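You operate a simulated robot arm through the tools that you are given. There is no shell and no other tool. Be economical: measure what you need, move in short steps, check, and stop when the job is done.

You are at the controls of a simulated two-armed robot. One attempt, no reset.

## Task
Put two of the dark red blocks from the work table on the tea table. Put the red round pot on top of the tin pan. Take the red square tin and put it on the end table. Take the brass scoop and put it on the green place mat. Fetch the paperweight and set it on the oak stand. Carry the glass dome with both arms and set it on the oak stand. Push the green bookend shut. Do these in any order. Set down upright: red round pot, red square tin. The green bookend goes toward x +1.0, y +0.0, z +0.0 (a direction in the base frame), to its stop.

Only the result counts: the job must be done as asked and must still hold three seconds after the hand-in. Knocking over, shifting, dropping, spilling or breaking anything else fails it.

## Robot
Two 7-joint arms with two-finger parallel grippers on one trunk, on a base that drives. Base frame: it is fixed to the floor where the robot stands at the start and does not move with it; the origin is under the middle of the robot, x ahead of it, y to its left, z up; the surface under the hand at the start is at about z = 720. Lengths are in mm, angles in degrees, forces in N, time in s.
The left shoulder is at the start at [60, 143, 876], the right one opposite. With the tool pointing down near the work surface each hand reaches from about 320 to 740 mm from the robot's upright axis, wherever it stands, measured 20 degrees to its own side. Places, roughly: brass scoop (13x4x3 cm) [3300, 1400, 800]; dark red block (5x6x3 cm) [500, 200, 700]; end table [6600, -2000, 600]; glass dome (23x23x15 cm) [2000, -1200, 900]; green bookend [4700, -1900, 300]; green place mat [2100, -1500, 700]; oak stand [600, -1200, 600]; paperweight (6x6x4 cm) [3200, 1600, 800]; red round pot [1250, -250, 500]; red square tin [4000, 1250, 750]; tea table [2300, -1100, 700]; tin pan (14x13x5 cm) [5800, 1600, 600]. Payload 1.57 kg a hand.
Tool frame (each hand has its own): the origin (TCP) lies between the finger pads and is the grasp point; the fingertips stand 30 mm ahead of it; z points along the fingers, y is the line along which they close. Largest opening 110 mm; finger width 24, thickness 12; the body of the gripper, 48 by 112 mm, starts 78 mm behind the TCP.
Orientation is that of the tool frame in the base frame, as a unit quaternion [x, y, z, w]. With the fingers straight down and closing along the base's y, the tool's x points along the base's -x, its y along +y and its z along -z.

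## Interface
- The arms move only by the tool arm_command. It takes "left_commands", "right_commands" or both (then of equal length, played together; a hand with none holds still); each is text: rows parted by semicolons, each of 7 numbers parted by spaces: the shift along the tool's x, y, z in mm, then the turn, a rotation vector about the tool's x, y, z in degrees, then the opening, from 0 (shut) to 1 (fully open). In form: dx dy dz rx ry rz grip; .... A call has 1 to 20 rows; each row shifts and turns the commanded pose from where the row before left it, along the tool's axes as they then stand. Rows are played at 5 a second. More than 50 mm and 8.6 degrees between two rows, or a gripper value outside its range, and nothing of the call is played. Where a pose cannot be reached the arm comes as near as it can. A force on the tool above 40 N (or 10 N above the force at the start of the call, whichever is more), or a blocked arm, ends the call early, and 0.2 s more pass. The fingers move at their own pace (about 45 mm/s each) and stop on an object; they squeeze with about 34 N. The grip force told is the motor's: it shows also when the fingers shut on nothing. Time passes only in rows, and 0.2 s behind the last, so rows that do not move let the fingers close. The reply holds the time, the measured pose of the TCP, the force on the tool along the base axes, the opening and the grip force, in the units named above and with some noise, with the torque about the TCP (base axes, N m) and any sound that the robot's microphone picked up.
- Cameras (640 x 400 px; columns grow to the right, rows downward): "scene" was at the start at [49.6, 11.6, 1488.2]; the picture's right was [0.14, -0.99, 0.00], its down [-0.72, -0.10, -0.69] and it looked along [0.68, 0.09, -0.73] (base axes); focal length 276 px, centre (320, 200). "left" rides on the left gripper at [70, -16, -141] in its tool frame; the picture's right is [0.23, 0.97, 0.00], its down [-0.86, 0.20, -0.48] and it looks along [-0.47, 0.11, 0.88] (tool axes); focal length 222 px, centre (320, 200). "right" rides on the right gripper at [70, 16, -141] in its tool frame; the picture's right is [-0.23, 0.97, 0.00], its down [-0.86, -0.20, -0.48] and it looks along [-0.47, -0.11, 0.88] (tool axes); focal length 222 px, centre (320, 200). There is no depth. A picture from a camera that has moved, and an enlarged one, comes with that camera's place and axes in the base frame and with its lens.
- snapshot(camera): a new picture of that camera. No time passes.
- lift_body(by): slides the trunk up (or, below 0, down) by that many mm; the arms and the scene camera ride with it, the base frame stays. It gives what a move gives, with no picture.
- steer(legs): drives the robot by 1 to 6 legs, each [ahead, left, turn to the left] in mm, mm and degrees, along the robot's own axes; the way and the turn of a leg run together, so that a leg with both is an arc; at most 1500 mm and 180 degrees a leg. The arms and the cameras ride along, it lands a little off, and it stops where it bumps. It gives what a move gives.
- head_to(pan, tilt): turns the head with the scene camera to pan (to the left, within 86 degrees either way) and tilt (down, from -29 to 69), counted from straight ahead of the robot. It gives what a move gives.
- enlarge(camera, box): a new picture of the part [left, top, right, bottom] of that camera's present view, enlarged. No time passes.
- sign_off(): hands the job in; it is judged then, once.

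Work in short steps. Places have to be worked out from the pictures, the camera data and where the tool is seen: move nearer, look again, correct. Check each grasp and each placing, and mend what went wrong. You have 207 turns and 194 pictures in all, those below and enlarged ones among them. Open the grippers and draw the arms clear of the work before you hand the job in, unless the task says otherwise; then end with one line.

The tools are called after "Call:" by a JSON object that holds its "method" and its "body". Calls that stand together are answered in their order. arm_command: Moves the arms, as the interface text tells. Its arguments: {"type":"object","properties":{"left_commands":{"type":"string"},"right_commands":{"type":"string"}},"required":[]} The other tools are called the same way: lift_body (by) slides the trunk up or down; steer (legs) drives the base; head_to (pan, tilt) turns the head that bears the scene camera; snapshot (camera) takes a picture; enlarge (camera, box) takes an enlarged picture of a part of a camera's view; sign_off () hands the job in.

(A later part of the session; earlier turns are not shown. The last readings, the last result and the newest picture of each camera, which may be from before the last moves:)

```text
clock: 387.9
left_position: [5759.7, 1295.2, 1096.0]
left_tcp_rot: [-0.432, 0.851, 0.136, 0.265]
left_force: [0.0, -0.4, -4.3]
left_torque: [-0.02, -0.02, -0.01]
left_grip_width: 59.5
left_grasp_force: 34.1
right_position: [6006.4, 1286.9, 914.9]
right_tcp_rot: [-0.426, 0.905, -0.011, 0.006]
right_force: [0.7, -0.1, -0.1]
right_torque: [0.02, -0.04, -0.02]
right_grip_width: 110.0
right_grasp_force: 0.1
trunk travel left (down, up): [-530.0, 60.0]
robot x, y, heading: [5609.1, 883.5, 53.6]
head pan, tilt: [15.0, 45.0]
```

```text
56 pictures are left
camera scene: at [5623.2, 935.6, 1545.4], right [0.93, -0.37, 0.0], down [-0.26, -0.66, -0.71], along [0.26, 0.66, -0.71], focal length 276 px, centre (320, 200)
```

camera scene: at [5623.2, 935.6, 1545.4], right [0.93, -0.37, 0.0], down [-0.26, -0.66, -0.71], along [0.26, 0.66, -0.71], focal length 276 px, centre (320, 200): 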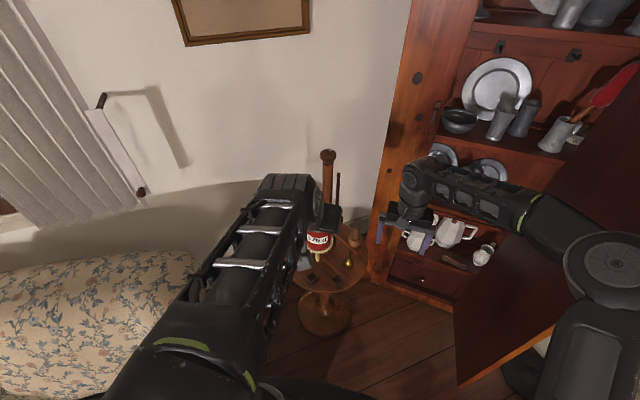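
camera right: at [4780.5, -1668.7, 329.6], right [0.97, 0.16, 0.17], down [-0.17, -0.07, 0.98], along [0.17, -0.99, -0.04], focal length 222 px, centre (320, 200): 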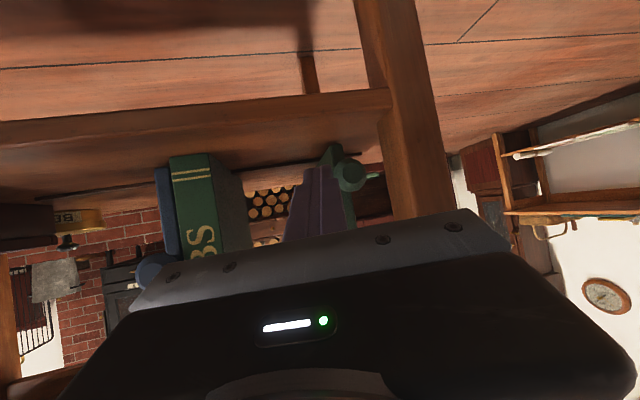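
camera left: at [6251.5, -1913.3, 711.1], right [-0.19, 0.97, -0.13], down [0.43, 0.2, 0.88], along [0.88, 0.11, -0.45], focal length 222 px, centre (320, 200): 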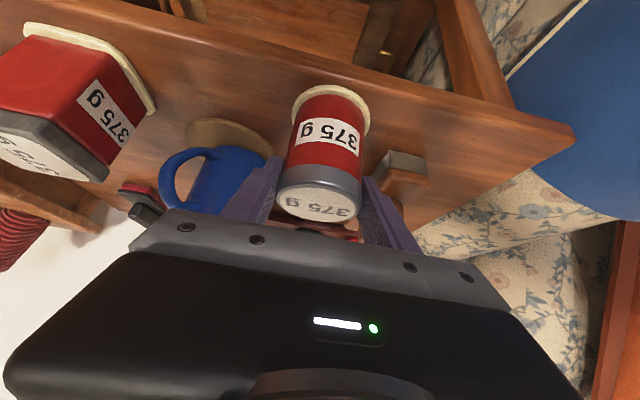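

I retract the right hand, creep 50 mm nearer, then turn the left hand to heading 0 and lower it west of the stand.

Call:
{"method": "steer", "body": {"legs": [[40, 30, 0.3]]}}

Call:
{"method": "arm_command", "body": {"left_commands": "0 0 0 4.43 0 6.32 0; 0 0 0 4.43 0 6.32 0; 0 0 0 4.43 0 6.32 0; 0 0 0 4.43 0 6.32 0; 0 0 0 4.43 0 6.32 0; 0 0 0 4.43 0 6.32 0; 0 0 0 4.43 0 6.32 0; 26.1 0 23.2 0 0 0 0; 26.1 0 23.2 0 0 0 0; 26.1 0 23.2 0 0 0 0; 26.1 0 23.2 0 0 0 0; 26.1 0 23.2 0 0 0 0; 26.1 0 23.2 0 0 0 0; 26.1 0 23.2 0 0 0 0; 26.1 0 23.2 0 0 0 0; 26.1 0 23.2 0 0 0 0; 26.1 0 23.2 0 0 0 0; 0 0 0 0 0 0 0", "right_commands": "30 0 0 0 0 0 1; 30 0 0 0 0 0 1; 30 0 0 0 0 0 1; 30 0 0 0 0 0 1; 0 0 0 0 0 0 1; 0 0 0 0 0 0 1; 0 0 0 0 0 0 1; 0 0 0 0 0 0 1; 0 0 0 0 0 0 1; 0 0 0 0 0 0 1; 0 0 0 0 0 0 1; 0 0 0 0 0 0 1; 0 0 0 0 0 0 1; 0 0 0 0 0 0 1; 0 0 0 0 0 0 1; 0 0 0 0 0 0 1; 0 0 0 0 0 0 1; 0 0 0 0 0 0 1"}}

Call:
{"method": "snapshot", "body": {"camera": "scene"}}

Call:
{"method": "snapshot", "body": {"camera": "left"}}

```text
clock: 388.9
left_position: [5757.3, 1348.3, 1095.7]
left_tcp_rot: [-0.434, 0.85, 0.136, 0.265]
left_force: [-0.7, 0.2, -4.0]
left_torque: [-0.04, 0.01, -0.02]
left_grip_width: 59.9
left_grasp_force: 34.1
right_position: [6005.0, 1340.3, 914.2]
right_tcp_rot: [-0.427, 0.904, -0.012, 0.005]
right_force: [0.5, 0.5, 0.1]
right_torque: [-0.03, 0.01, 0.02]
right_grip_width: 110.0
right_grasp_force: 0.0
trunk travel left (down, up): [-530.0, 60.0]
robot x, y, heading: [5610.7, 934.5, 53.5]
head pan, tilt: [15.0, 45.0]
```

```text
clock: 392.7
left_position: [5675.1, 1344.1, 755.0]
left_tcp_rot: [-0.002, 0.954, -0.001, 0.298]
left_force: [0.1, -0.5, -3.3]
left_torque: [-0.02, -0.02, -0.04]
left_grip_width: 60.2
left_grasp_force: 34.1
right_position: [5929.7, 1247.1, 914.8]
right_tcp_rot: [-0.428, 0.904, -0.011, 0.007]
right_force: [0.0, 0.2, 0.8]
right_torque: [0.01, 0.0, -0.03]
right_grip_width: 110.4
right_grasp_force: 0.1
trunk travel left (down, up): [-530.0, 60.0]
robot x, y, heading: [5609.0, 936.4, 53.8]
head pan, tilt: [15.0, 45.0]
```

```text
55 pictures are left
camera scene: at [5622.9, 985.8, 1545.4], right [0.93, -0.36, 0.0], down [-0.26, -0.66, -0.71], along [0.26, 0.66, -0.71], focal length 276 px, centre (320, 200)
```

scene: 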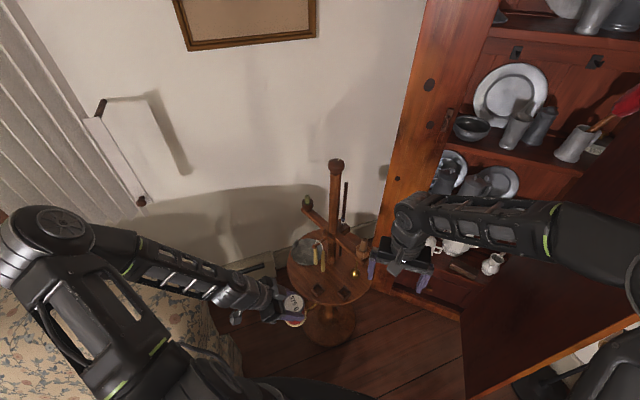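

```text
54 pictures are left
camera left: at [5537.7, 1328.4, 831.5], right [-0.19, 0.97, -0.13], down [0.43, 0.2, 0.88], along [0.88, 0.11, -0.46], focal length 222 px, centre (320, 200)
```

left: 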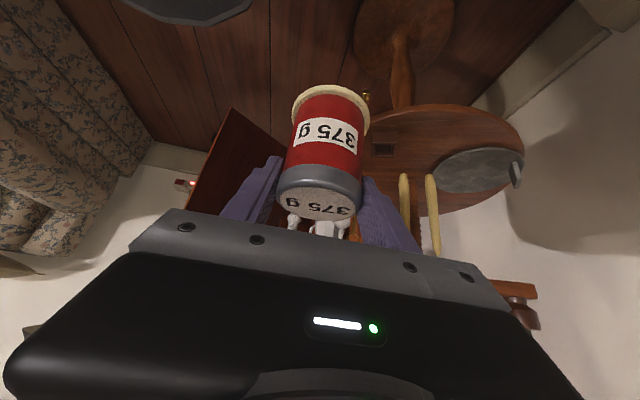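

I zoom the scene view to fix the pan's position against this wrist view.

Call:
{"method": "enlarge", "body": {"camera": "scene", "box": [260, 180, 400, 340]}}

```text
2.50 times, centred on (330, 260) of scene
camera zoom: at [5622.9, 985.8, 1545.4], right [0.93, -0.36, 0.0], down [-0.26, -0.66, -0.71], along [0.26, 0.66, -0.71], focal length 689 px, centre (295, 50)
```

zoom: 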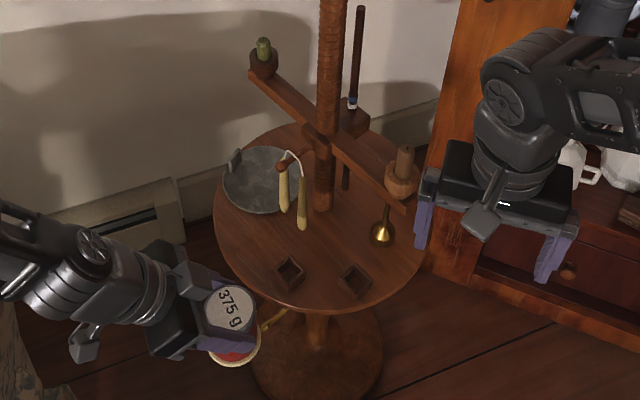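

Triangulating wrist and scene views gives pan centre [5803,1616,~582], tab at [5782,1675], candle at y≈1523, crossbar 54 mm off. I bring the pot west of the pan, lower it and move in most of the way.

Call:
{"method": "arm_command", "body": {"left_commands": "0 43.5 0 0 0 0 0; 0 43.5 0 0 0 0 0; 0 43.5 0 0 0 0 0; 0 43.5 0 0 0 0 0; 0 43.5 0 0 0 0 0; 0 43.5 0 0 0 0 0; 20.1 0 28.7 0 0 0 0; -34.8 0 24.4 0 0 0 0; 0 0 0 0 0 0 0"}}

Call:
{"method": "snapshot", "body": {"camera": "left"}}

Call:
{"method": "enlarge", "body": {"camera": "scene", "box": [250, 170, 390, 310]}}

```text
clock: 394.7
left_position: [5715.8, 1605.8, 720.4]
left_tcp_rot: [-0.002, 0.954, -0.002, 0.3]
left_force: [-0.2, -0.1, -3.5]
left_torque: [0.0, 0.03, 0.01]
left_grip_width: 59.6
left_grasp_force: 33.4
right_position: [5927.0, 1246.5, 916.1]
right_tcp_rot: [-0.428, 0.904, -0.011, 0.006]
right_force: [0.1, 0.4, 0.9]
right_torque: [0.01, 0.02, -0.01]
right_grip_width: 110.0
right_grasp_force: 0.0
trunk travel left (down, up): [-530.0, 60.0]
robot x, y, heading: [5610.0, 935.0, 53.8]
head pan, tilt: [15.0, 45.0]
```

```text
52 pictures are left
camera left: at [5579.1, 1589.9, 795.7], right [-0.19, 0.97, -0.13], down [0.43, 0.2, 0.88], along [0.88, 0.11, -0.46], focal length 222 px, centre (320, 200)
```

left: 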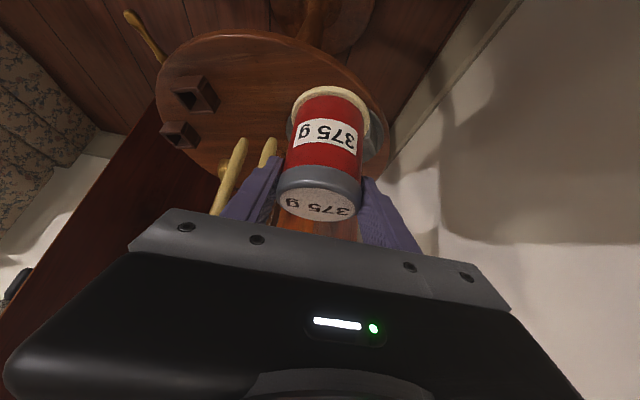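

```text
2.86 times, centred on (320, 240) of scene
camera zoom: at [5622.0, 986.3, 1545.4], right [0.93, -0.36, 0.0], down [-0.25, -0.66, -0.71], along [0.26, 0.66, -0.71], focal length 787 px, centre (320, 86)
```

zoom: 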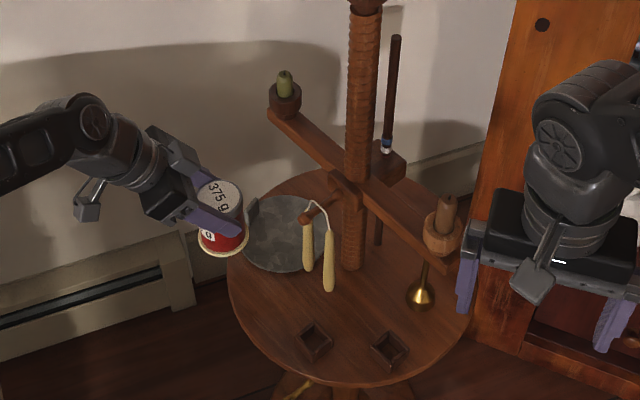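

The pot is just west of the pan, well clear of candles and crossbar. I move it +x 92 mm over the pan, slightly lower, and look.

Call:
{"method": "arm_command", "body": {"left_commands": "-33.7 3 32.1 0 0 0 0; -33.7 3 32.1 0 0 0 0; 0 0 0 0 0 0 0"}}

Call:
{"method": "snapshot", "body": {"camera": "left"}}

Call:
{"method": "enlarge", "body": {"camera": "scene", "box": [260, 180, 380, 290]}}

```text
clock: 395.5
left_position: [5810.1, 1611.7, 706.9]
left_tcp_rot: [-0.001, 0.954, -0.002, 0.298]
left_force: [0.7, -1.2, -3.9]
left_torque: [0.0, -0.01, -0.03]
left_grip_width: 59.8
left_grasp_force: 33.6
right_position: [5927.3, 1246.2, 916.0]
right_tcp_rot: [-0.428, 0.904, -0.011, 0.006]
right_force: [-0.5, -0.1, 0.0]
right_torque: [0.03, -0.03, 0.0]
right_grip_width: 109.9
right_grasp_force: 0.0
trunk travel left (down, up): [-530.0, 60.0]
robot x, y, heading: [5607.6, 929.5, 54.0]
head pan, tilt: [15.0, 45.0]
```

```text
50 pictures are left
camera left: at [5672.3, 1595.8, 781.8], right [-0.19, 0.97, -0.13], down [0.43, 0.2, 0.88], along [0.88, 0.11, -0.46], focal length 222 px, centre (320, 200)
```

left: 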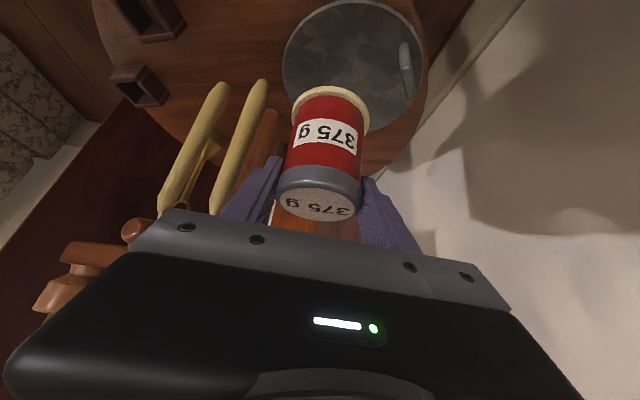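

```text
3.64 times, centred on (320, 235) of scene
camera zoom: at [5622.2, 986.3, 1545.4], right [0.93, -0.36, 0.0], down [-0.26, -0.66, -0.71], along [0.26, 0.66, -0.71], focal length 1002 px, centre (320, 73)
```

zoom: 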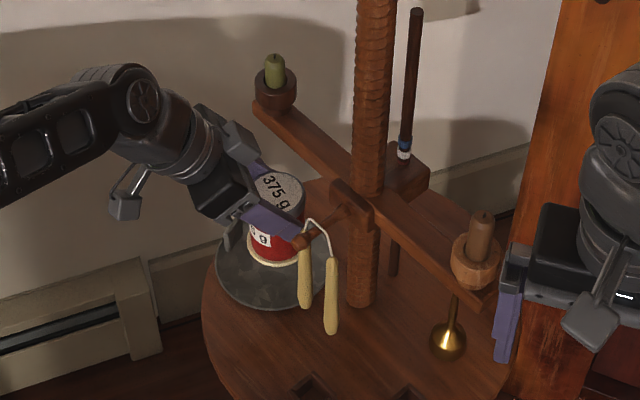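

The wrist view shows pan centre ≈[5796,1622], pot 12 mm off. I shift (−11,+5) and lower 38 mm.

Call:
{"method": "arm_command", "body": {"left_commands": "9 5 -6.3 0 0 0 0; 11.5 0 16.4 0 0 0 0; 10.3 0 14.7 0 0 0 0; 0 0 0 0 0 0 0"}}

Call:
{"method": "snapshot", "body": {"camera": "left"}}

```text
clock: 396.5
left_position: [5795.1, 1614.2, 669.6]
left_tcp_rot: [-0.001, 0.954, -0.001, 0.3]
left_force: [0.3, 0.4, -2.7]
left_torque: [-0.04, 0.06, 0.01]
left_grip_width: 59.8
left_grasp_force: 33.8
left hand out of reach, approached as far as the arm can: row 3
right_position: [5927.9, 1247.1, 914.5]
right_tcp_rot: [-0.427, 0.904, -0.01, 0.006]
right_force: [-0.9, -0.1, 0.0]
right_torque: [-0.02, 0.01, 0.0]
right_grip_width: 109.9
right_grasp_force: 0.1
trunk travel left (down, up): [-530.0, 60.0]
robot x, y, heading: [5610.4, 932.6, 53.9]
head pan, tilt: [15.0, 45.0]
```

```text
48 pictures are left
camera left: at [5659.3, 1599.0, 744.8], right [-0.19, 0.97, -0.13], down [0.43, 0.2, 0.88], along [0.88, 0.11, -0.45], focal length 222 px, centre (320, 200)
```

left: 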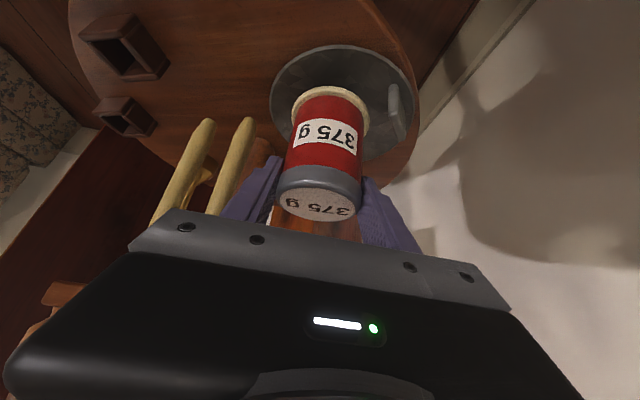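

The arm is at its reach limit but nearly there; I lower with the trunk in small steps instead, watching force.

Call:
{"method": "lift_body", "body": {"by": -8}}

```text
clock: 397.0
left_position: [5795.3, 1615.3, 661.9]
left_tcp_rot: [-0.002, 0.954, -0.001, 0.299]
left_force: [0.2, 0.1, -3.4]
left_torque: [-0.02, 0.02, 0.01]
left_grip_width: 60.0
left_grasp_force: 33.9
right_position: [5928.1, 1246.4, 906.8]
right_tcp_rot: [-0.427, 0.904, -0.011, 0.006]
right_force: [-0.2, 0.6, 0.3]
right_torque: [-0.01, 0.01, 0.01]
right_grip_width: 110.2
right_grasp_force: 0.1
trunk travel left (down, up): [-522.0, 68.0]
robot x, y, heading: [5609.6, 937.3, 53.7]
head pan, tilt: [15.0, 45.0]
```

Call:
{"method": "lift_body", "body": {"by": -4}}

Call:
{"method": "enlarge", "body": {"camera": "scene", "box": [270, 200, 350, 270]}}

```text
clock: 397.6
left_position: [5797.2, 1615.7, 658.1]
left_tcp_rot: [-0.001, 0.954, -0.001, 0.299]
left_force: [-0.6, 0.0, -3.6]
left_torque: [-0.03, -0.01, -0.02]
left_grip_width: 60.0
left_grasp_force: 34.0
right_position: [5927.7, 1246.5, 902.2]
right_tcp_rot: [-0.427, 0.904, -0.011, 0.006]
right_force: [0.1, -0.5, 0.3]
right_torque: [-0.03, -0.06, -0.02]
right_grip_width: 109.9
right_grasp_force: 0.0
trunk travel left (down, up): [-518.0, 72.0]
robot x, y, heading: [5609.2, 933.3, 53.8]
head pan, tilt: [15.0, 45.0]
```

```text
5.71 times, centred on (310, 235) of scene
camera zoom: at [5622.5, 986.2, 1533.4], right [0.93, -0.36, 0.0], down [-0.26, -0.66, -0.71], along [0.26, 0.66, -0.71], focal length 1575 px, centre (377, 0)
```

zoom: 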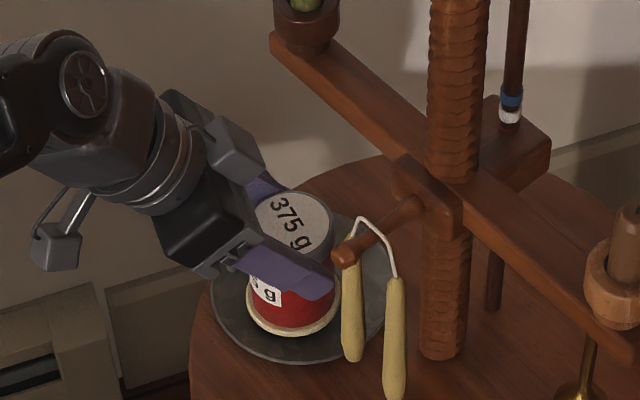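

Call:
{"method": "lift_body", "body": {"by": -4}}

```text
clock: 398.1
left_position: [5796.1, 1615.5, 653.9]
left_tcp_rot: [-0.001, 0.954, -0.001, 0.299]
left_force: [0.3, -0.8, -3.0]
left_torque: [0.01, 0.05, -0.02]
left_grip_width: 60.0
left_grasp_force: 33.9
right_position: [5928.0, 1246.5, 898.8]
right_tcp_rot: [-0.427, 0.904, -0.011, 0.006]
right_force: [-0.4, 0.9, 0.0]
right_torque: [0.02, 0.03, 0.0]
right_grip_width: 109.9
right_grasp_force: 0.0
trunk travel left (down, up): [-514.0, 76.0]
robot x, y, heading: [5609.6, 932.7, 53.7]
head pan, tilt: [15.0, 45.0]
```

Call:
{"method": "lift_body", "body": {"by": -4}}

```text
clock: 398.6
left_position: [5795.6, 1615.5, 652.1]
left_tcp_rot: [-0.001, 0.954, -0.001, 0.301]
left_force: [-2.7, -0.9, 8.1]
left_torque: [-0.19, -0.19, -0.04]
left_grip_width: 60.0
left_grasp_force: 34.1
right_position: [5927.9, 1246.2, 895.0]
right_tcp_rot: [-0.427, 0.904, -0.011, 0.006]
right_force: [-0.3, -0.8, 0.1]
right_torque: [-0.04, -0.02, 0.02]
right_grip_width: 109.9
right_grasp_force: 0.1
trunk travel left (down, up): [-510.0, 80.0]
robot x, y, heading: [5611.3, 936.4, 53.8]
head pan, tilt: [15.0, 45.0]
```

Contact (8 N). I open slightly and withdraw along the fingers' axis, then check.

Call:
{"method": "arm_command", "body": {"left_commands": "0 0 0 0 0 0 0.63; 0 0 0 0 0 0 0.63; 0 0 0 0 0 0 0.63; 0 0 -15 0 0 0 0.63; 0 0 -35 0 0 0 0.63; 0 0 -40 0 0 0 0.63; 0 0 -40 0 0 0 0.63; 0 0 -40 0 0 0 0.63"}}

Call:
{"method": "snapshot", "body": {"camera": "left"}}

Call:
{"method": "enlarge", "body": {"camera": "scene", "box": [270, 190, 370, 280]}}

```text
clock: 400.4
left_position: [5700.0, 1613.1, 790.4]
left_tcp_rot: [-0.001, 0.954, -0.002, 0.299]
left_force: [-1.1, 0.3, 0.7]
left_torque: [-0.02, -0.02, 0.03]
left_grip_width: 69.2
left_grasp_force: 0.0
right_position: [5927.7, 1245.8, 894.6]
right_tcp_rot: [-0.428, 0.904, -0.01, 0.006]
right_force: [-1.3, -0.3, 0.0]
right_torque: [0.0, 0.02, 0.01]
right_grip_width: 110.0
right_grasp_force: 0.1
trunk travel left (down, up): [-510.0, 80.0]
robot x, y, heading: [5612.9, 932.8, 53.9]
head pan, tilt: [15.0, 45.0]
```

```text
46 pictures are left
camera left: at [5562.3, 1598.0, 865.5], right [-0.19, 0.97, -0.13], down [0.43, 0.2, 0.88], along [0.88, 0.11, -0.45], focal length 222 px, centre (320, 200)
```

left: 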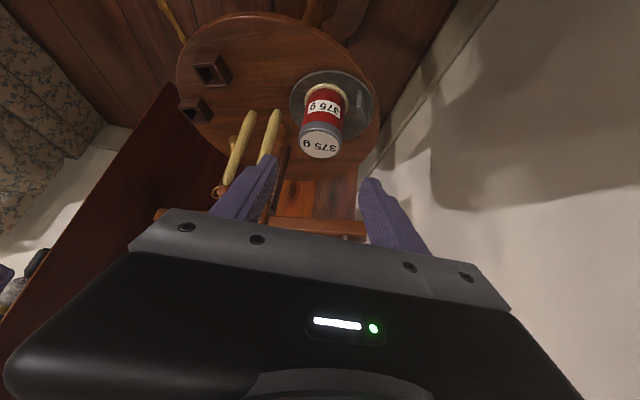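

```text
4.44 times, centred on (320, 235) of scene
camera zoom: at [5622.1, 985.5, 1525.4], right [0.93, -0.36, 0.0], down [-0.26, -0.66, -0.71], along [0.26, 0.66, -0.71], focal length 1225 px, centre (320, 44)
```

zoom: 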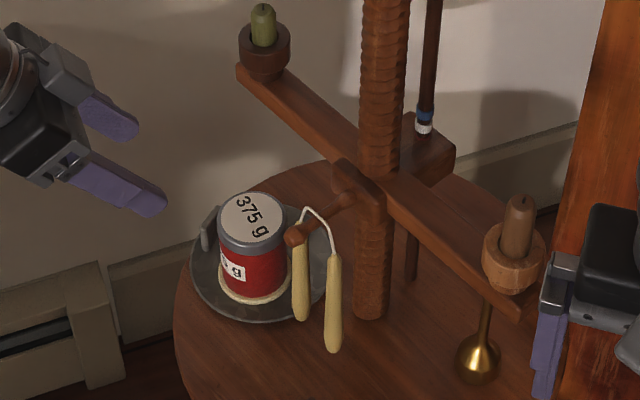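

The red pot stands upright on the pan. I withdraw the left hand, restore its orientation and back out.

Call:
{"method": "arm_command", "body": {"left_commands": "0 -43 0 0 0 0 0.63; 0 -43 0 0 0 0 0.63; 0 -43 0 0 0 0 0.63; 0 -43 0 0 0 0 0.63; 0 -43 0 0 0 0 1; -23 0 -32.8 0 0 0 1; -23 0 -32.8 0 0 0 1; -23 0 -32.8 0 0 0 1; -23 0 -32.8 -4.43 0 -6.32 1; 0 0 0 -4.43 0 -6.32 1; 0 0 0 -4.43 0 -6.32 1; 0 0 0 -4.43 0 -6.32 1; 0 0 0 -4.43 0 -6.32 1; 0 0 0 -4.43 0 -6.32 1; 0 0 0 -4.43 0 -6.32 1; 0 0 0 0 7 0 1; 0 0 0 0 7 0 1; 0 0 0 0 7 0 1; 0 0 0 0 7 0 1; 0 0 0 0 7 0 1"}}

Call:
{"method": "steer", "body": {"legs": [[-430, -230, 0], [0, 0, 126], [650, 0, 0], [650, 0, 0]]}}

Call:
{"method": "head_to", "body": {"pan": 0, "tilt": 35}}

Call:
{"method": "snapshot", "body": {"camera": "scene"}}

```text
clock: 404.6
left_position: [5703.2, 1403.5, 951.7]
left_tcp_rot: [-0.455, 0.89, -0.001, -0.003]
left_force: [-0.3, -0.3, 0.0]
left_torque: [-0.01, 0.01, 0.01]
left_grip_width: 110.0
left_grasp_force: 0.0
left hand out of reach, approached as far as the arm can: row 14
right_position: [5928.0, 1245.9, 893.5]
right_tcp_rot: [-0.427, 0.904, -0.012, 0.006]
right_force: [0.1, 0.2, 0.4]
right_torque: [0.02, -0.01, -0.02]
right_grip_width: 109.9
right_grasp_force: 0.1
trunk travel left (down, up): [-510.0, 80.0]
robot x, y, heading: [5610.9, 933.8, 53.9]
head pan, tilt: [15.0, 45.0]
```

```text
clock: 419.2
left_position: [3805.3, 263.2, 952.4]
left_tcp_rot: [1.0, -0.002, 0.001, 0.001]
left_force: [-1.0, -0.6, -0.4]
left_torque: [0.02, 0.0, -0.01]
left_grip_width: 110.0
left_grasp_force: 0.2
right_position: [3801.5, 538.3, 894.7]
right_tcp_rot: [0.999, -0.035, -0.001, -0.012]
right_force: [-0.9, 0.0, -0.2]
right_torque: [0.0, -0.02, -0.03]
right_grip_width: 110.1
right_grasp_force: 0.1
trunk travel left (down, up): [-510.0, 80.0]
robot x, y, heading: [4242.4, 459.7, 179.2]
head pan, tilt: [15.0, 45.0]
```

```text
clock: 419.9
left_position: [3805.7, 262.5, 951.7]
left_tcp_rot: [1.0, -0.003, 0.001, 0.001]
left_force: [0.5, 0.6, -0.1]
left_torque: [0.01, -0.01, 0.0]
left_grip_width: 110.1
left_grasp_force: 0.0
right_position: [3803.4, 537.6, 895.3]
right_tcp_rot: [0.999, -0.034, 0.001, -0.012]
right_force: [-0.3, 0.2, 0.0]
right_torque: [0.02, -0.02, 0.04]
right_grip_width: 109.9
right_grasp_force: 0.1
trunk travel left (down, up): [-510.0, 80.0]
robot x, y, heading: [4240.7, 458.9, 179.3]
head pan, tilt: [0.0, 35.0]
```

```text
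44 pictures are left
camera scene: at [4183.6, 461.9, 1540.2], right [0.01, 1.0, 0.0], down [0.57, -0.01, -0.82], along [-0.82, 0.01, -0.57], focal length 276 px, centre (320, 200)
```

scene: 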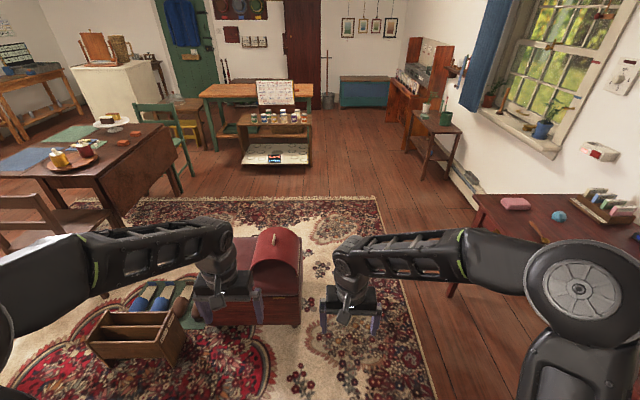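

Next the desk: I drive to about (3265,870), facing +y, in front of the scoop (≈[3313,1388], lying along x) and the paperweight (≈[3220,1541]).

Call:
{"method": "steer", "body": {"legs": [[720, 0, 0], [0, 0, -89], [300, 0, 0], [110, 250, 0]]}}

Call:
{"method": "head_to", "body": {"pan": 0, "tilt": 50}}

Call:
{"method": "snapshot", "body": {"camera": "scene"}}

```text
clock: 423.3
left_position: [3160.8, 269.8, 952.5]
left_tcp_rot: [1.0, -0.004, 0.002, 0.001]
left_force: [0.1, -0.5, -0.3]
left_torque: [0.01, -0.02, 0.03]
left_grip_width: 110.1
left_grasp_force: 0.1
right_position: [3158.0, 544.9, 894.2]
right_tcp_rot: [0.999, -0.034, 0.0, -0.012]
right_force: [-0.1, 0.7, -0.1]
right_torque: [0.01, -0.02, -0.03]
right_grip_width: 109.6
right_grasp_force: 0.1
trunk travel left (down, up): [-510.0, 80.0]
robot x, y, heading: [3598.4, 472.7, 179.2]
head pan, tilt: [0.0, 35.0]
stopped in leg 1: the robot was blocked; the commanded pose is now the measured one
```

```text
clock: 424.1
left_position: [3161.1, 268.8, 952.1]
left_tcp_rot: [1.0, -0.003, 0.002, 0.002]
left_force: [0.1, -0.2, 0.8]
left_torque: [0.0, -0.01, 0.02]
left_grip_width: 110.2
left_grasp_force: 0.0
right_position: [3158.1, 545.0, 894.6]
right_tcp_rot: [0.999, -0.034, 0.0, -0.012]
right_force: [-0.1, 0.0, -0.6]
right_torque: [-0.02, -0.01, 0.0]
right_grip_width: 110.0
right_grasp_force: 0.1
trunk travel left (down, up): [-510.0, 80.0]
robot x, y, heading: [3595.4, 468.3, 179.5]
head pan, tilt: [0.0, 50.0]
```

```text
43 pictures are left
camera scene: at [3550.4, 469.3, 1518.6], right [0.01, 1.0, 0.0], down [0.77, -0.01, -0.64], along [-0.64, 0.01, -0.77], focal length 276 px, centre (320, 200)
```

scene: 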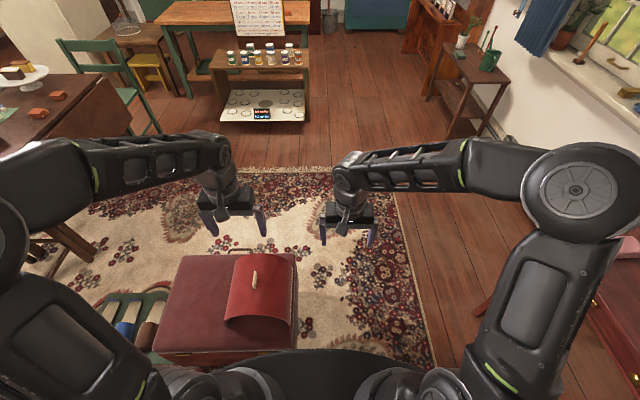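

The base touched the red chest (its edge is at x≈3310, y up to 390). I back off, turn, and go diagonally between chest and chair.

Call:
{"method": "steer", "body": {"legs": [[-50, 0, 0], [0, 0, -89], [290, 195, 0], [110, 180, 0]]}}

Call:
{"method": "snapshot", "body": {"camera": "scene"}}

```text
clock: 431.9
left_position: [3054.2, 1286.9, 951.8]
left_tcp_rot: [0.716, -0.698, 0.001, 0.001]
left_force: [-1.0, 0.5, -0.2]
left_torque: [-0.03, -0.03, -0.01]
left_grip_width: 110.1
left_grasp_force: 0.1
right_position: [3328.3, 1297.8, 895.6]
right_tcp_rot: [-0.694, 0.719, -0.007, 0.009]
right_force: [-0.1, 0.4, -0.3]
right_torque: [0.02, -0.01, 0.02]
right_grip_width: 110.2
right_grasp_force: 0.1
trunk travel left (down, up): [-510.0, 80.0]
robot x, y, heading: [3267.6, 857.3, 91.5]
head pan, tilt: [0.0, 50.0]
```

```text
42 pictures are left
camera scene: at [3264.5, 904.6, 1518.5], right [1.0, 0.02, 0.0], down [0.02, -0.77, -0.64], along [-0.01, 0.64, -0.77], focal length 276 px, centre (320, 200)
```

scene: 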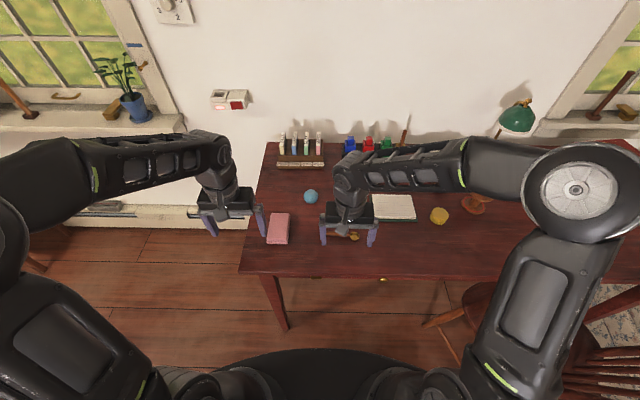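

The paperweight is at [3215,1546]. I move the left hand over it and down to z≈850, then look.

Call:
{"method": "arm_command", "body": {"left_commands": "-36.4 -24 0 0 0 0 1; -36.4 -24 0 0 0 0 1; -36.4 -24 0 0 0 0 1; -36.4 -24 0 0 0 0 1; -36.4 -24 0 0 0 0 1; -36.4 -24 0 0 0 0 1; -36.4 -24 0 0 0 0 1; 0 0 40 0 0 0 1; 0 0 40 0 0 0 1; 0 0 20 0 0 0 1; 0 0 0 0 0 0 1"}}

Call:
{"method": "snapshot", "body": {"camera": "left"}}

Call:
{"method": "snapshot", "body": {"camera": "right"}}

```text
clock: 434.3
left_position: [3186.8, 1498.8, 851.0]
left_tcp_rot: [0.717, -0.697, 0.001, 0.001]
left_force: [0.0, -0.6, -0.5]
left_torque: [0.01, -0.03, 0.03]
left_grip_width: 109.9
left_grasp_force: 0.0
left hand out of reach, approached as far as the arm can: row 6, 7
right_position: [3328.4, 1297.0, 895.3]
right_tcp_rot: [-0.695, 0.719, -0.009, 0.009]
right_force: [-0.2, 0.0, -0.4]
right_torque: [0.0, 0.01, -0.01]
right_grip_width: 110.0
right_grasp_force: 0.1
trunk travel left (down, up): [-510.0, 80.0]
robot x, y, heading: [3263.0, 856.4, 91.3]
head pan, tilt: [0.0, 50.0]
```

```text
41 pictures are left
camera left: at [3205.9, 1431.2, 991.8], right [-0.97, -0.25, 0.0], down [-0.22, 0.85, 0.48], along [-0.12, 0.46, -0.88], focal length 222 px, centre (320, 200)
```

left: 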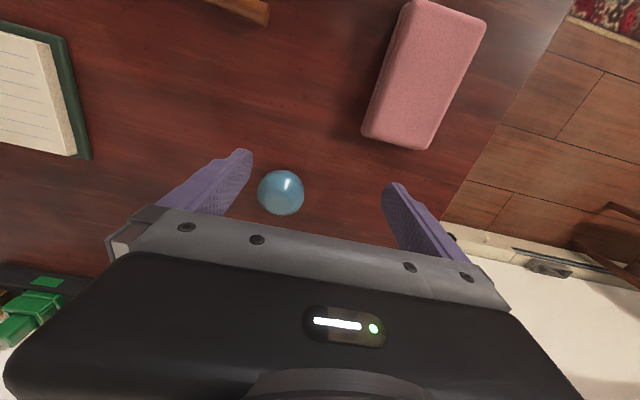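

```text
40 pictures are left
camera right: at [3308.8, 1228.6, 1034.3], right [-0.96, 0.26, -0.02], down [0.22, 0.85, 0.48], along [0.15, 0.46, -0.87], focal length 222 px, centre (320, 200)
```

right: 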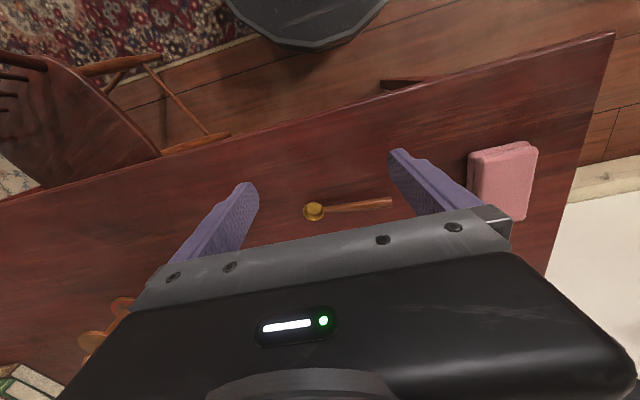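

The paperweight is at [3219,1545], 46 mm beyond. I move there in two steps at this lower height.

Call:
{"method": "arm_command", "body": {"left_commands": "-15 -17 0 0 0 0 1; -15 -17 0 0 0 0 1; -15 0 0 0 0 0 1; 0 0 0 0 0 0 1"}}

Call:
{"method": "snapshot", "body": {"camera": "left"}}

```text
clock: 435.3
left_position: [3220.8, 1535.5, 852.2]
left_tcp_rot: [0.716, -0.698, 0.0, 0.001]
left_force: [0.0, -0.2, -0.3]
left_torque: [0.03, 0.03, 0.01]
left_grip_width: 110.1
left_grasp_force: 0.0
left hand out of reach, approached as far as the arm can: row 3
right_position: [3328.2, 1297.7, 894.6]
right_tcp_rot: [-0.695, 0.719, -0.008, 0.01]
right_force: [-0.4, 0.5, 0.3]
right_torque: [0.01, 0.02, -0.02]
right_grip_width: 109.9
right_grasp_force: 0.0
trunk travel left (down, up): [-510.0, 80.0]
robot x, y, heading: [3268.1, 858.6, 91.0]
head pan, tilt: [0.0, 50.0]
```

```text
39 pictures are left
camera left: at [3239.2, 1467.6, 991.5], right [-0.97, -0.25, 0.0], down [-0.22, 0.85, 0.48], along [-0.12, 0.46, -0.88], focal length 222 px, centre (320, 200)
```

left: 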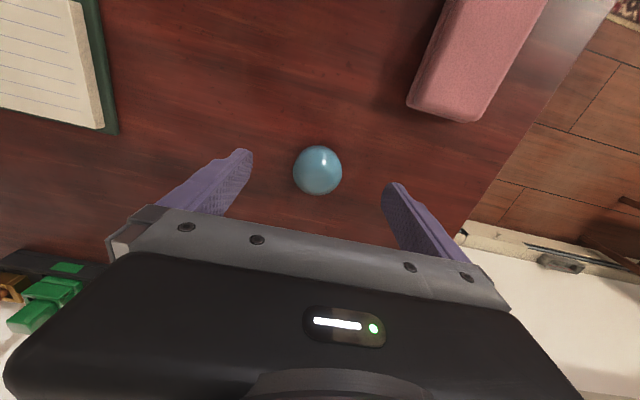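

Nearly centred (10 mm short). I descend 62 mm while correcting 9 mm forward and close.

Call:
{"method": "arm_command", "body": {"left_commands": "-3 0 25 0 0 0 1; -4 0 25 0 0 0 1; -2 0 12 0 0 0 1; 0 0 0 0 0 0 1; 0 0 0 0 0 0 0; 0 0 0 0 0 0 0; 0 0 0 0 0 0 0; 0 0 0 0 0 0 0; 0 0 0 0 0 0 0; 0 0 0 0 0 0 0"}}

Call:
{"method": "snapshot", "body": {"camera": "left"}}

```text
clock: 437.5
left_position: [3219.6, 1540.5, 805.5]
left_tcp_rot: [0.716, -0.698, -0.001, -0.002]
left_force: [-2.3, 1.4, 17.0]
left_torque: [0.21, 0.07, -0.07]
left_grip_width: 45.8
left_grasp_force: 34.2
left hand out of reach, approached as far as the arm can: row 3
right_position: [3328.4, 1297.0, 896.4]
right_tcp_rot: [-0.695, 0.719, -0.008, 0.009]
right_force: [0.7, -0.6, 0.2]
right_torque: [0.01, -0.02, -0.02]
right_grip_width: 109.9
right_grasp_force: 0.1
trunk travel left (down, up): [-510.0, 80.0]
robot x, y, heading: [3266.4, 853.3, 91.4]
head pan, tilt: [0.0, 50.0]
```

```text
38 pictures are left
camera left: at [3238.1, 1471.3, 945.3], right [-0.97, -0.25, 0.0], down [-0.22, 0.85, 0.48], along [-0.12, 0.47, -0.88], focal length 222 px, centre (320, 200)
```

left: 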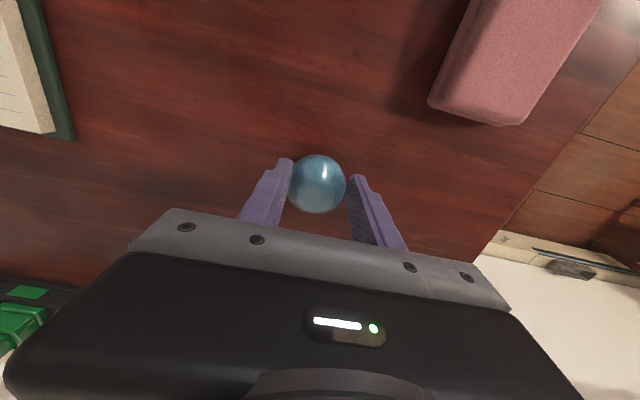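

The grip is high on the domed stone and pushing off it (17 N). I reopen, drive 20 mm closer for reach, lower about 13 mm and close again.

Call:
{"method": "arm_command", "body": {"left_commands": "0 0 0 0 0 0 1; 0 0 0 0 0 0 1; 0 0 0 0 0 0 1; 0 0 0 0 0 0 1"}}

Call:
{"method": "steer", "body": {"legs": [[20, 0, 0]]}}

Call:
{"method": "snapshot", "body": {"camera": "left"}}

```text
clock: 438.5
left_position: [3220.0, 1539.9, 801.0]
left_tcp_rot: [0.717, -0.697, 0.0, 0.001]
left_force: [0.2, -0.3, -0.4]
left_torque: [-0.02, 0.0, 0.02]
left_grip_width: 109.8
left_grasp_force: 0.0
right_position: [3329.0, 1296.9, 894.4]
right_tcp_rot: [-0.694, 0.72, -0.008, 0.009]
right_force: [-0.4, 0.4, -0.5]
right_torque: [-0.01, 0.01, -0.01]
right_grip_width: 110.0
right_grasp_force: 0.0
trunk travel left (down, up): [-510.0, 80.0]
robot x, y, heading: [3265.6, 857.1, 91.2]
head pan, tilt: [0.0, 50.0]
```

```text
clock: 439.3
left_position: [3218.5, 1560.7, 800.8]
left_tcp_rot: [0.716, -0.698, 0.001, 0.002]
left_force: [-0.8, 0.3, 0.4]
left_torque: [-0.04, 0.01, -0.02]
left_grip_width: 110.0
left_grasp_force: 0.1
right_position: [3328.3, 1317.4, 895.2]
right_tcp_rot: [-0.694, 0.72, -0.009, 0.008]
right_force: [0.2, 0.7, -0.8]
right_torque: [-0.01, 0.05, -0.03]
right_grip_width: 109.9
right_grasp_force: 0.1
trunk travel left (down, up): [-510.0, 80.0]
robot x, y, heading: [3263.0, 875.6, 91.2]
head pan, tilt: [0.0, 50.0]
```

```text
37 pictures are left
camera left: at [3237.7, 1492.9, 941.4], right [-0.97, -0.25, 0.0], down [-0.22, 0.85, 0.48], along [-0.12, 0.46, -0.88], focal length 222 px, centre (320, 200)
```

left: 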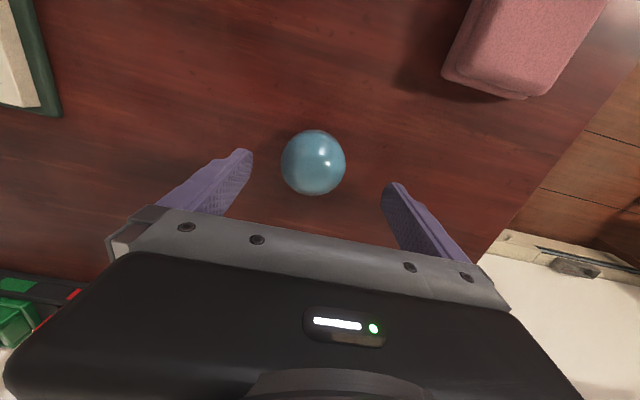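

Call:
{"method": "arm_command", "body": {"left_commands": "14 -8 0 0 0 0 1; 0 0 6 0 0 0 1; 0 0 4 0 0 0 1; 0 0 0 0 0 0 1; 0 0 0 0 0 0 0; 0 0 0 0 0 0 0; 0 0 0 0 0 0 0; 0 0 0 0 0 0 0; 0 0 0 0 0 0 0; 0 0 0 0 0 0 0"}}

```text
clock: 441.5
left_position: [3227.7, 1545.4, 791.8]
left_tcp_rot: [0.716, -0.698, 0.0, 0.0]
left_force: [-0.7, -0.8, -0.5]
left_torque: [-0.03, 0.06, -0.03]
left_grip_width: 52.6
left_grasp_force: 34.2
right_position: [3328.9, 1317.9, 894.6]
right_tcp_rot: [-0.695, 0.719, -0.008, 0.009]
right_force: [-0.9, 0.2, 0.0]
right_torque: [0.0, 0.01, -0.02]
right_grip_width: 109.8
right_grasp_force: 0.1
trunk travel left (down, up): [-510.0, 80.0]
robot x, y, heading: [3264.7, 874.8, 91.3]
head pan, tilt: [0.0, 50.0]
```

A firm grip at 52.6 mm with no reaction force. I lift it, retract and check.

Call:
{"method": "arm_command", "body": {"left_commands": "0 0 -15 0 0 0 0; 0 0 -25 0 0 0 0; 0 0 -30 0 0 0 0; 20 15 -20 0 0 0 0; 30 24 -10 0 0 0 0; 36 24 0 0 0 0 0; 36 24 0 0 0 0 0; 36 24 0 0 0 0 0; 36 24 -20 0 0 0 0; 30 24 -20 0 0 0 0; 0 0 0 0 0 0 0"}}

Call:
{"method": "snapshot", "body": {"camera": "left"}}

Call:
{"method": "snapshot", "body": {"camera": "right"}}

```text
clock: 443.9
left_position: [3072.6, 1318.7, 933.1]
left_tcp_rot: [0.716, -0.698, 0.0, 0.001]
left_force: [-0.2, 0.0, -1.7]
left_torque: [-0.03, 0.0, 0.0]
left_grip_width: 52.9
left_grasp_force: 34.3
right_position: [3328.8, 1317.0, 894.2]
right_tcp_rot: [-0.694, 0.72, -0.007, 0.009]
right_force: [0.0, -0.3, 0.2]
right_torque: [0.02, -0.02, -0.02]
right_grip_width: 109.8
right_grasp_force: 0.1
trunk travel left (down, up): [-510.0, 80.0]
robot x, y, heading: [3265.1, 877.9, 91.1]
head pan, tilt: [0.0, 50.0]
```

```text
36 pictures are left
camera left: at [3092.9, 1249.8, 1073.8], right [-0.97, -0.25, 0.0], down [-0.22, 0.85, 0.48], along [-0.12, 0.46, -0.88], focal length 222 px, centre (320, 200)
```

left: 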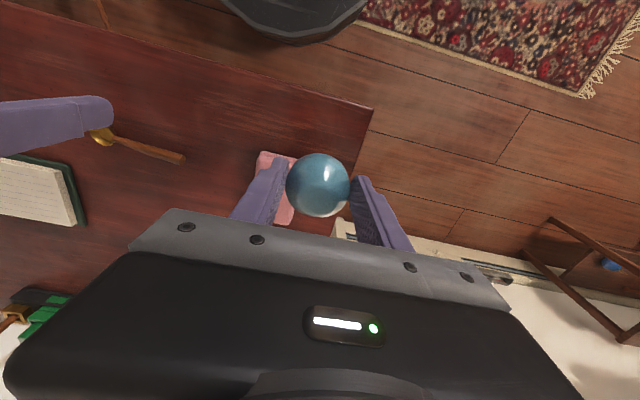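

```text
35 pictures are left
camera right: at [3308.5, 1249.1, 1034.1], right [-0.96, 0.26, -0.02], down [0.22, 0.85, 0.48], along [0.15, 0.46, -0.87], focal length 222 px, centre (320, 200)
```

right: 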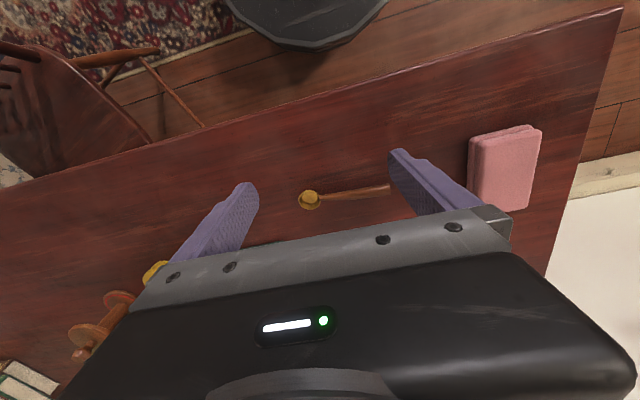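

The paperweight is held. The scoop lies along x with its handle at [3313,1387]; I turn the right hand 88° so that it closes across the handle, above [3325,1386].

Call:
{"method": "arm_command", "body": {"right_commands": "0 0 0 0 0 -8 1; 0 0 0 0 0 -8 1; 0 0 0 0 0 -8 1; 0 0 0 0 0 -8 1; 0 0 0 0 0 -8 1; 0 0 0 0 0 -8 1; 0 0 0 0 0 -8 1; 0 0 0 0 0 -8 1; 0 0 0 0 0 -8 1; 0 0 0 0 0 -8 1; 0 0 0 0 0 -8 1; 0 -35 0 0 0 0 1; 0 -34 0 0 0 0 0.6; 0 0 30 0 0 0 0.6; 0 0 0 0 0 0 0.6"}}

Call:
{"method": "snapshot", "body": {"camera": "right"}}

```text
clock: 447.1
left_position: [3073.6, 1318.3, 933.4]
left_tcp_rot: [0.717, -0.697, 0.0, 0.001]
left_force: [-0.3, -0.2, -2.9]
left_torque: [-0.04, 0.02, 0.04]
left_grip_width: 52.6
left_grasp_force: 34.2
right_position: [3333.8, 1385.3, 865.3]
right_tcp_rot: [0.999, -0.035, 0.012, -0.001]
right_force: [-0.3, 0.4, 0.3]
right_torque: [0.02, 0.02, -0.01]
right_grip_width: 66.0
right_grasp_force: 0.0
trunk travel left (down, up): [-510.0, 80.0]
robot x, y, heading: [3265.9, 877.5, 91.1]
head pan, tilt: [0.0, 50.0]
```

```text
34 pictures are left
camera right: at [3400.7, 1365.1, 1006.7], right [-0.29, -0.96, -0.01], down [-0.85, 0.26, 0.46], along [-0.44, 0.14, -0.89], focal length 222 px, centre (320, 200)
```

right: 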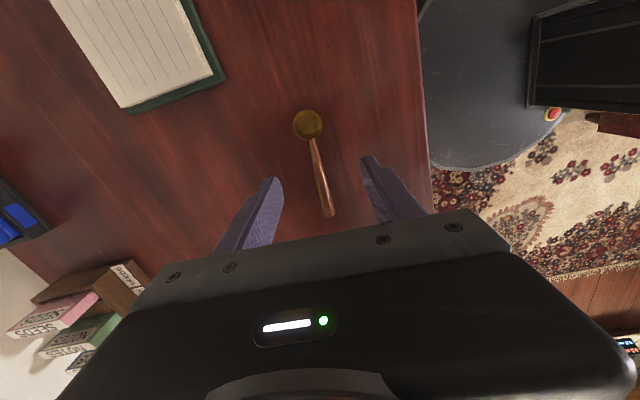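

Aligned. I shift (−10,+6) mm, descend to z≈791 and close on the handle.

Call:
{"method": "arm_command", "body": {"right_commands": "-10 -6 0 0 0 0 0.5; 0 0 35 0 0 0 0.5; 0 0 30 0 0 0 0.5; 0 0 6 0 0 0 0.5; 0 0 4 0 0 0 0.5; 0 0 0 0 0 0 0; 0 0 0 0 0 0 0; 0 0 0 0 0 0 0; 0 0 0 0 0 0 0"}}

Call:
{"method": "snapshot", "body": {"camera": "right"}}

```text
clock: 449.1
left_position: [3073.3, 1316.9, 933.7]
left_tcp_rot: [0.717, -0.697, 0.001, 0.001]
left_force: [0.2, 0.3, -1.9]
left_torque: [-0.05, 0.0, -0.02]
left_grip_width: 52.5
left_grasp_force: 33.6
right_position: [3326.6, 1394.2, 790.1]
right_tcp_rot: [0.999, -0.035, 0.012, -0.001]
right_force: [0.1, 0.0, 0.0]
right_torque: [0.0, 0.01, 0.01]
right_grip_width: 15.2
right_grasp_force: 28.2
trunk travel left (down, up): [-510.0, 80.0]
robot x, y, heading: [3267.2, 877.9, 91.3]
head pan, tilt: [0.0, 50.0]
```

```text
33 pictures are left
camera right: at [3393.1, 1372.0, 931.5], right [-0.29, -0.96, -0.01], down [-0.85, 0.26, 0.46], along [-0.44, 0.14, -0.89], focal length 222 px, centre (320, 200)
```

right: 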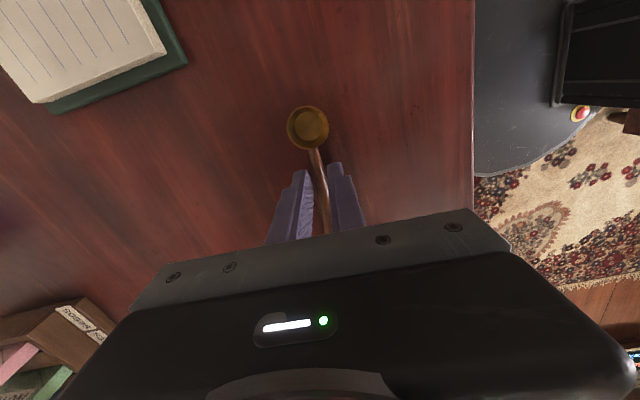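

The fingers hold the handle (about 15 mm). I lift a little, then up and check.

Call:
{"method": "arm_command", "body": {"right_commands": "0 0 0 0 0 0 0; 0 0 -10 0 0 0 0; 0 0 -30 0 0 0 0; 0 0 -40 0 0 0 0; 0 0 -40 0 0 0 0; 0 0 0 0 0 0 0"}}

Call:
{"method": "snapshot", "body": {"camera": "right"}}

```text
clock: 450.5
left_position: [3074.3, 1318.5, 933.4]
left_tcp_rot: [0.716, -0.698, 0.001, 0.0]
left_force: [0.0, 0.7, -1.8]
left_torque: [-0.02, 0.01, 0.02]
left_grip_width: 52.9
left_grasp_force: 33.7
right_position: [3323.0, 1392.5, 908.5]
right_tcp_rot: [0.999, -0.035, 0.012, -0.001]
right_force: [0.8, 0.4, -0.2]
right_torque: [0.01, -0.02, 0.02]
right_grip_width: 14.7
right_grasp_force: 31.3
trunk travel left (down, up): [-510.0, 80.0]
robot x, y, heading: [3266.6, 871.1, 91.1]
head pan, tilt: [0.0, 50.0]
```

```text
32 pictures are left
camera right: at [3389.8, 1372.2, 1051.5], right [-0.29, -0.96, -0.01], down [-0.85, 0.26, 0.46], along [-0.44, 0.14, -0.89], focal length 222 px, centre (320, 200)
```

right: 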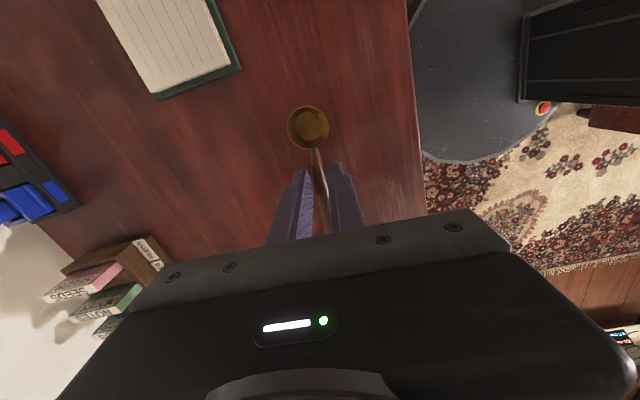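

The scoop is held. I retract, back out between chair and chest, turn to face −y and drive down the rug's east part toward the tea table's far side.

Call:
{"method": "arm_command", "body": {"right_commands": "0 45 -10 0 0 0 0; 0 45 -10 0 0 0 0; 0 0 0 0 0 0 0"}}

Call:
{"method": "steer", "body": {"legs": [[-110, -180, 0], [-300, -195, 0], [0, 0, 179], [500, 310, 0], [1150, 0, 0]]}}

Call:
{"method": "head_to", "body": {"pan": -35, "tilt": 35}}

Call:
{"method": "snapshot", "body": {"camera": "scene"}}

```text
clock: 451.3
left_position: [3073.7, 1319.0, 934.2]
left_tcp_rot: [0.717, -0.697, 0.001, 0.0]
left_force: [-0.2, 0.6, -2.8]
left_torque: [0.01, -0.01, 0.02]
left_grip_width: 52.5
left_grasp_force: 34.4
right_position: [3316.1, 1302.9, 930.4]
right_tcp_rot: [0.999, -0.035, 0.012, -0.001]
right_force: [0.6, -0.8, -1.0]
right_torque: [0.0, -0.01, 0.03]
right_grip_width: 14.8
right_grasp_force: 30.8
trunk travel left (down, up): [-510.0, 80.0]
robot x, y, heading: [3267.6, 876.4, 91.5]
head pan, tilt: [0.0, 50.0]
```

```text
clock: 470.5
left_position: [4094.3, -1635.1, 933.1]
left_tcp_rot: [0.711, 0.704, 0.001, -0.001]
left_force: [-0.4, -0.2, -2.3]
left_torque: [0.01, 0.02, 0.01]
left_grip_width: 52.2
left_grasp_force: 34.0
right_position: [3852.2, -1611.7, 930.2]
right_tcp_rot: [0.054, 0.998, 0.0, -0.012]
right_force: [-0.5, -0.2, -0.4]
right_torque: [-0.01, -0.02, -0.01]
right_grip_width: 14.7
right_grasp_force: 30.9
trunk travel left (down, up): [-510.0, 80.0]
robot x, y, heading: [3917.6, -1182.9, -91.0]
head pan, tilt: [0.0, 50.0]
```

```text
clock: 471.5
left_position: [4094.1, -1633.0, 932.5]
left_tcp_rot: [0.711, 0.704, 0.0, -0.001]
left_force: [-0.3, 0.3, -2.5]
left_torque: [0.03, -0.02, -0.02]
left_grip_width: 52.2
left_grasp_force: 33.7
right_position: [3854.0, -1610.5, 929.5]
right_tcp_rot: [0.054, 0.998, -0.001, -0.012]
right_force: [-1.1, -0.2, -0.4]
right_torque: [0.02, 0.01, -0.01]
right_grip_width: 14.8
right_grasp_force: 31.0
trunk travel left (down, up): [-510.0, 80.0]
robot x, y, heading: [3921.2, -1181.6, -90.8]
head pan, tilt: [-35.0, 35.0]
```

```text
31 pictures are left
camera scene: at [3867.7, -1226.2, 1540.2], right [-0.81, 0.59, 0.0], down [0.34, 0.47, -0.82], along [-0.48, -0.66, -0.57], focal length 276 px, centre (320, 200)
```

scene: 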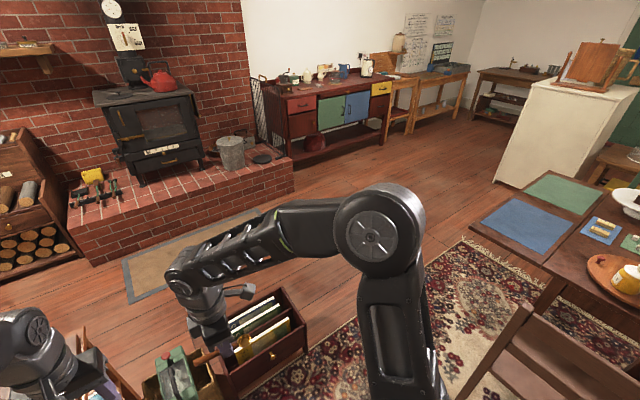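

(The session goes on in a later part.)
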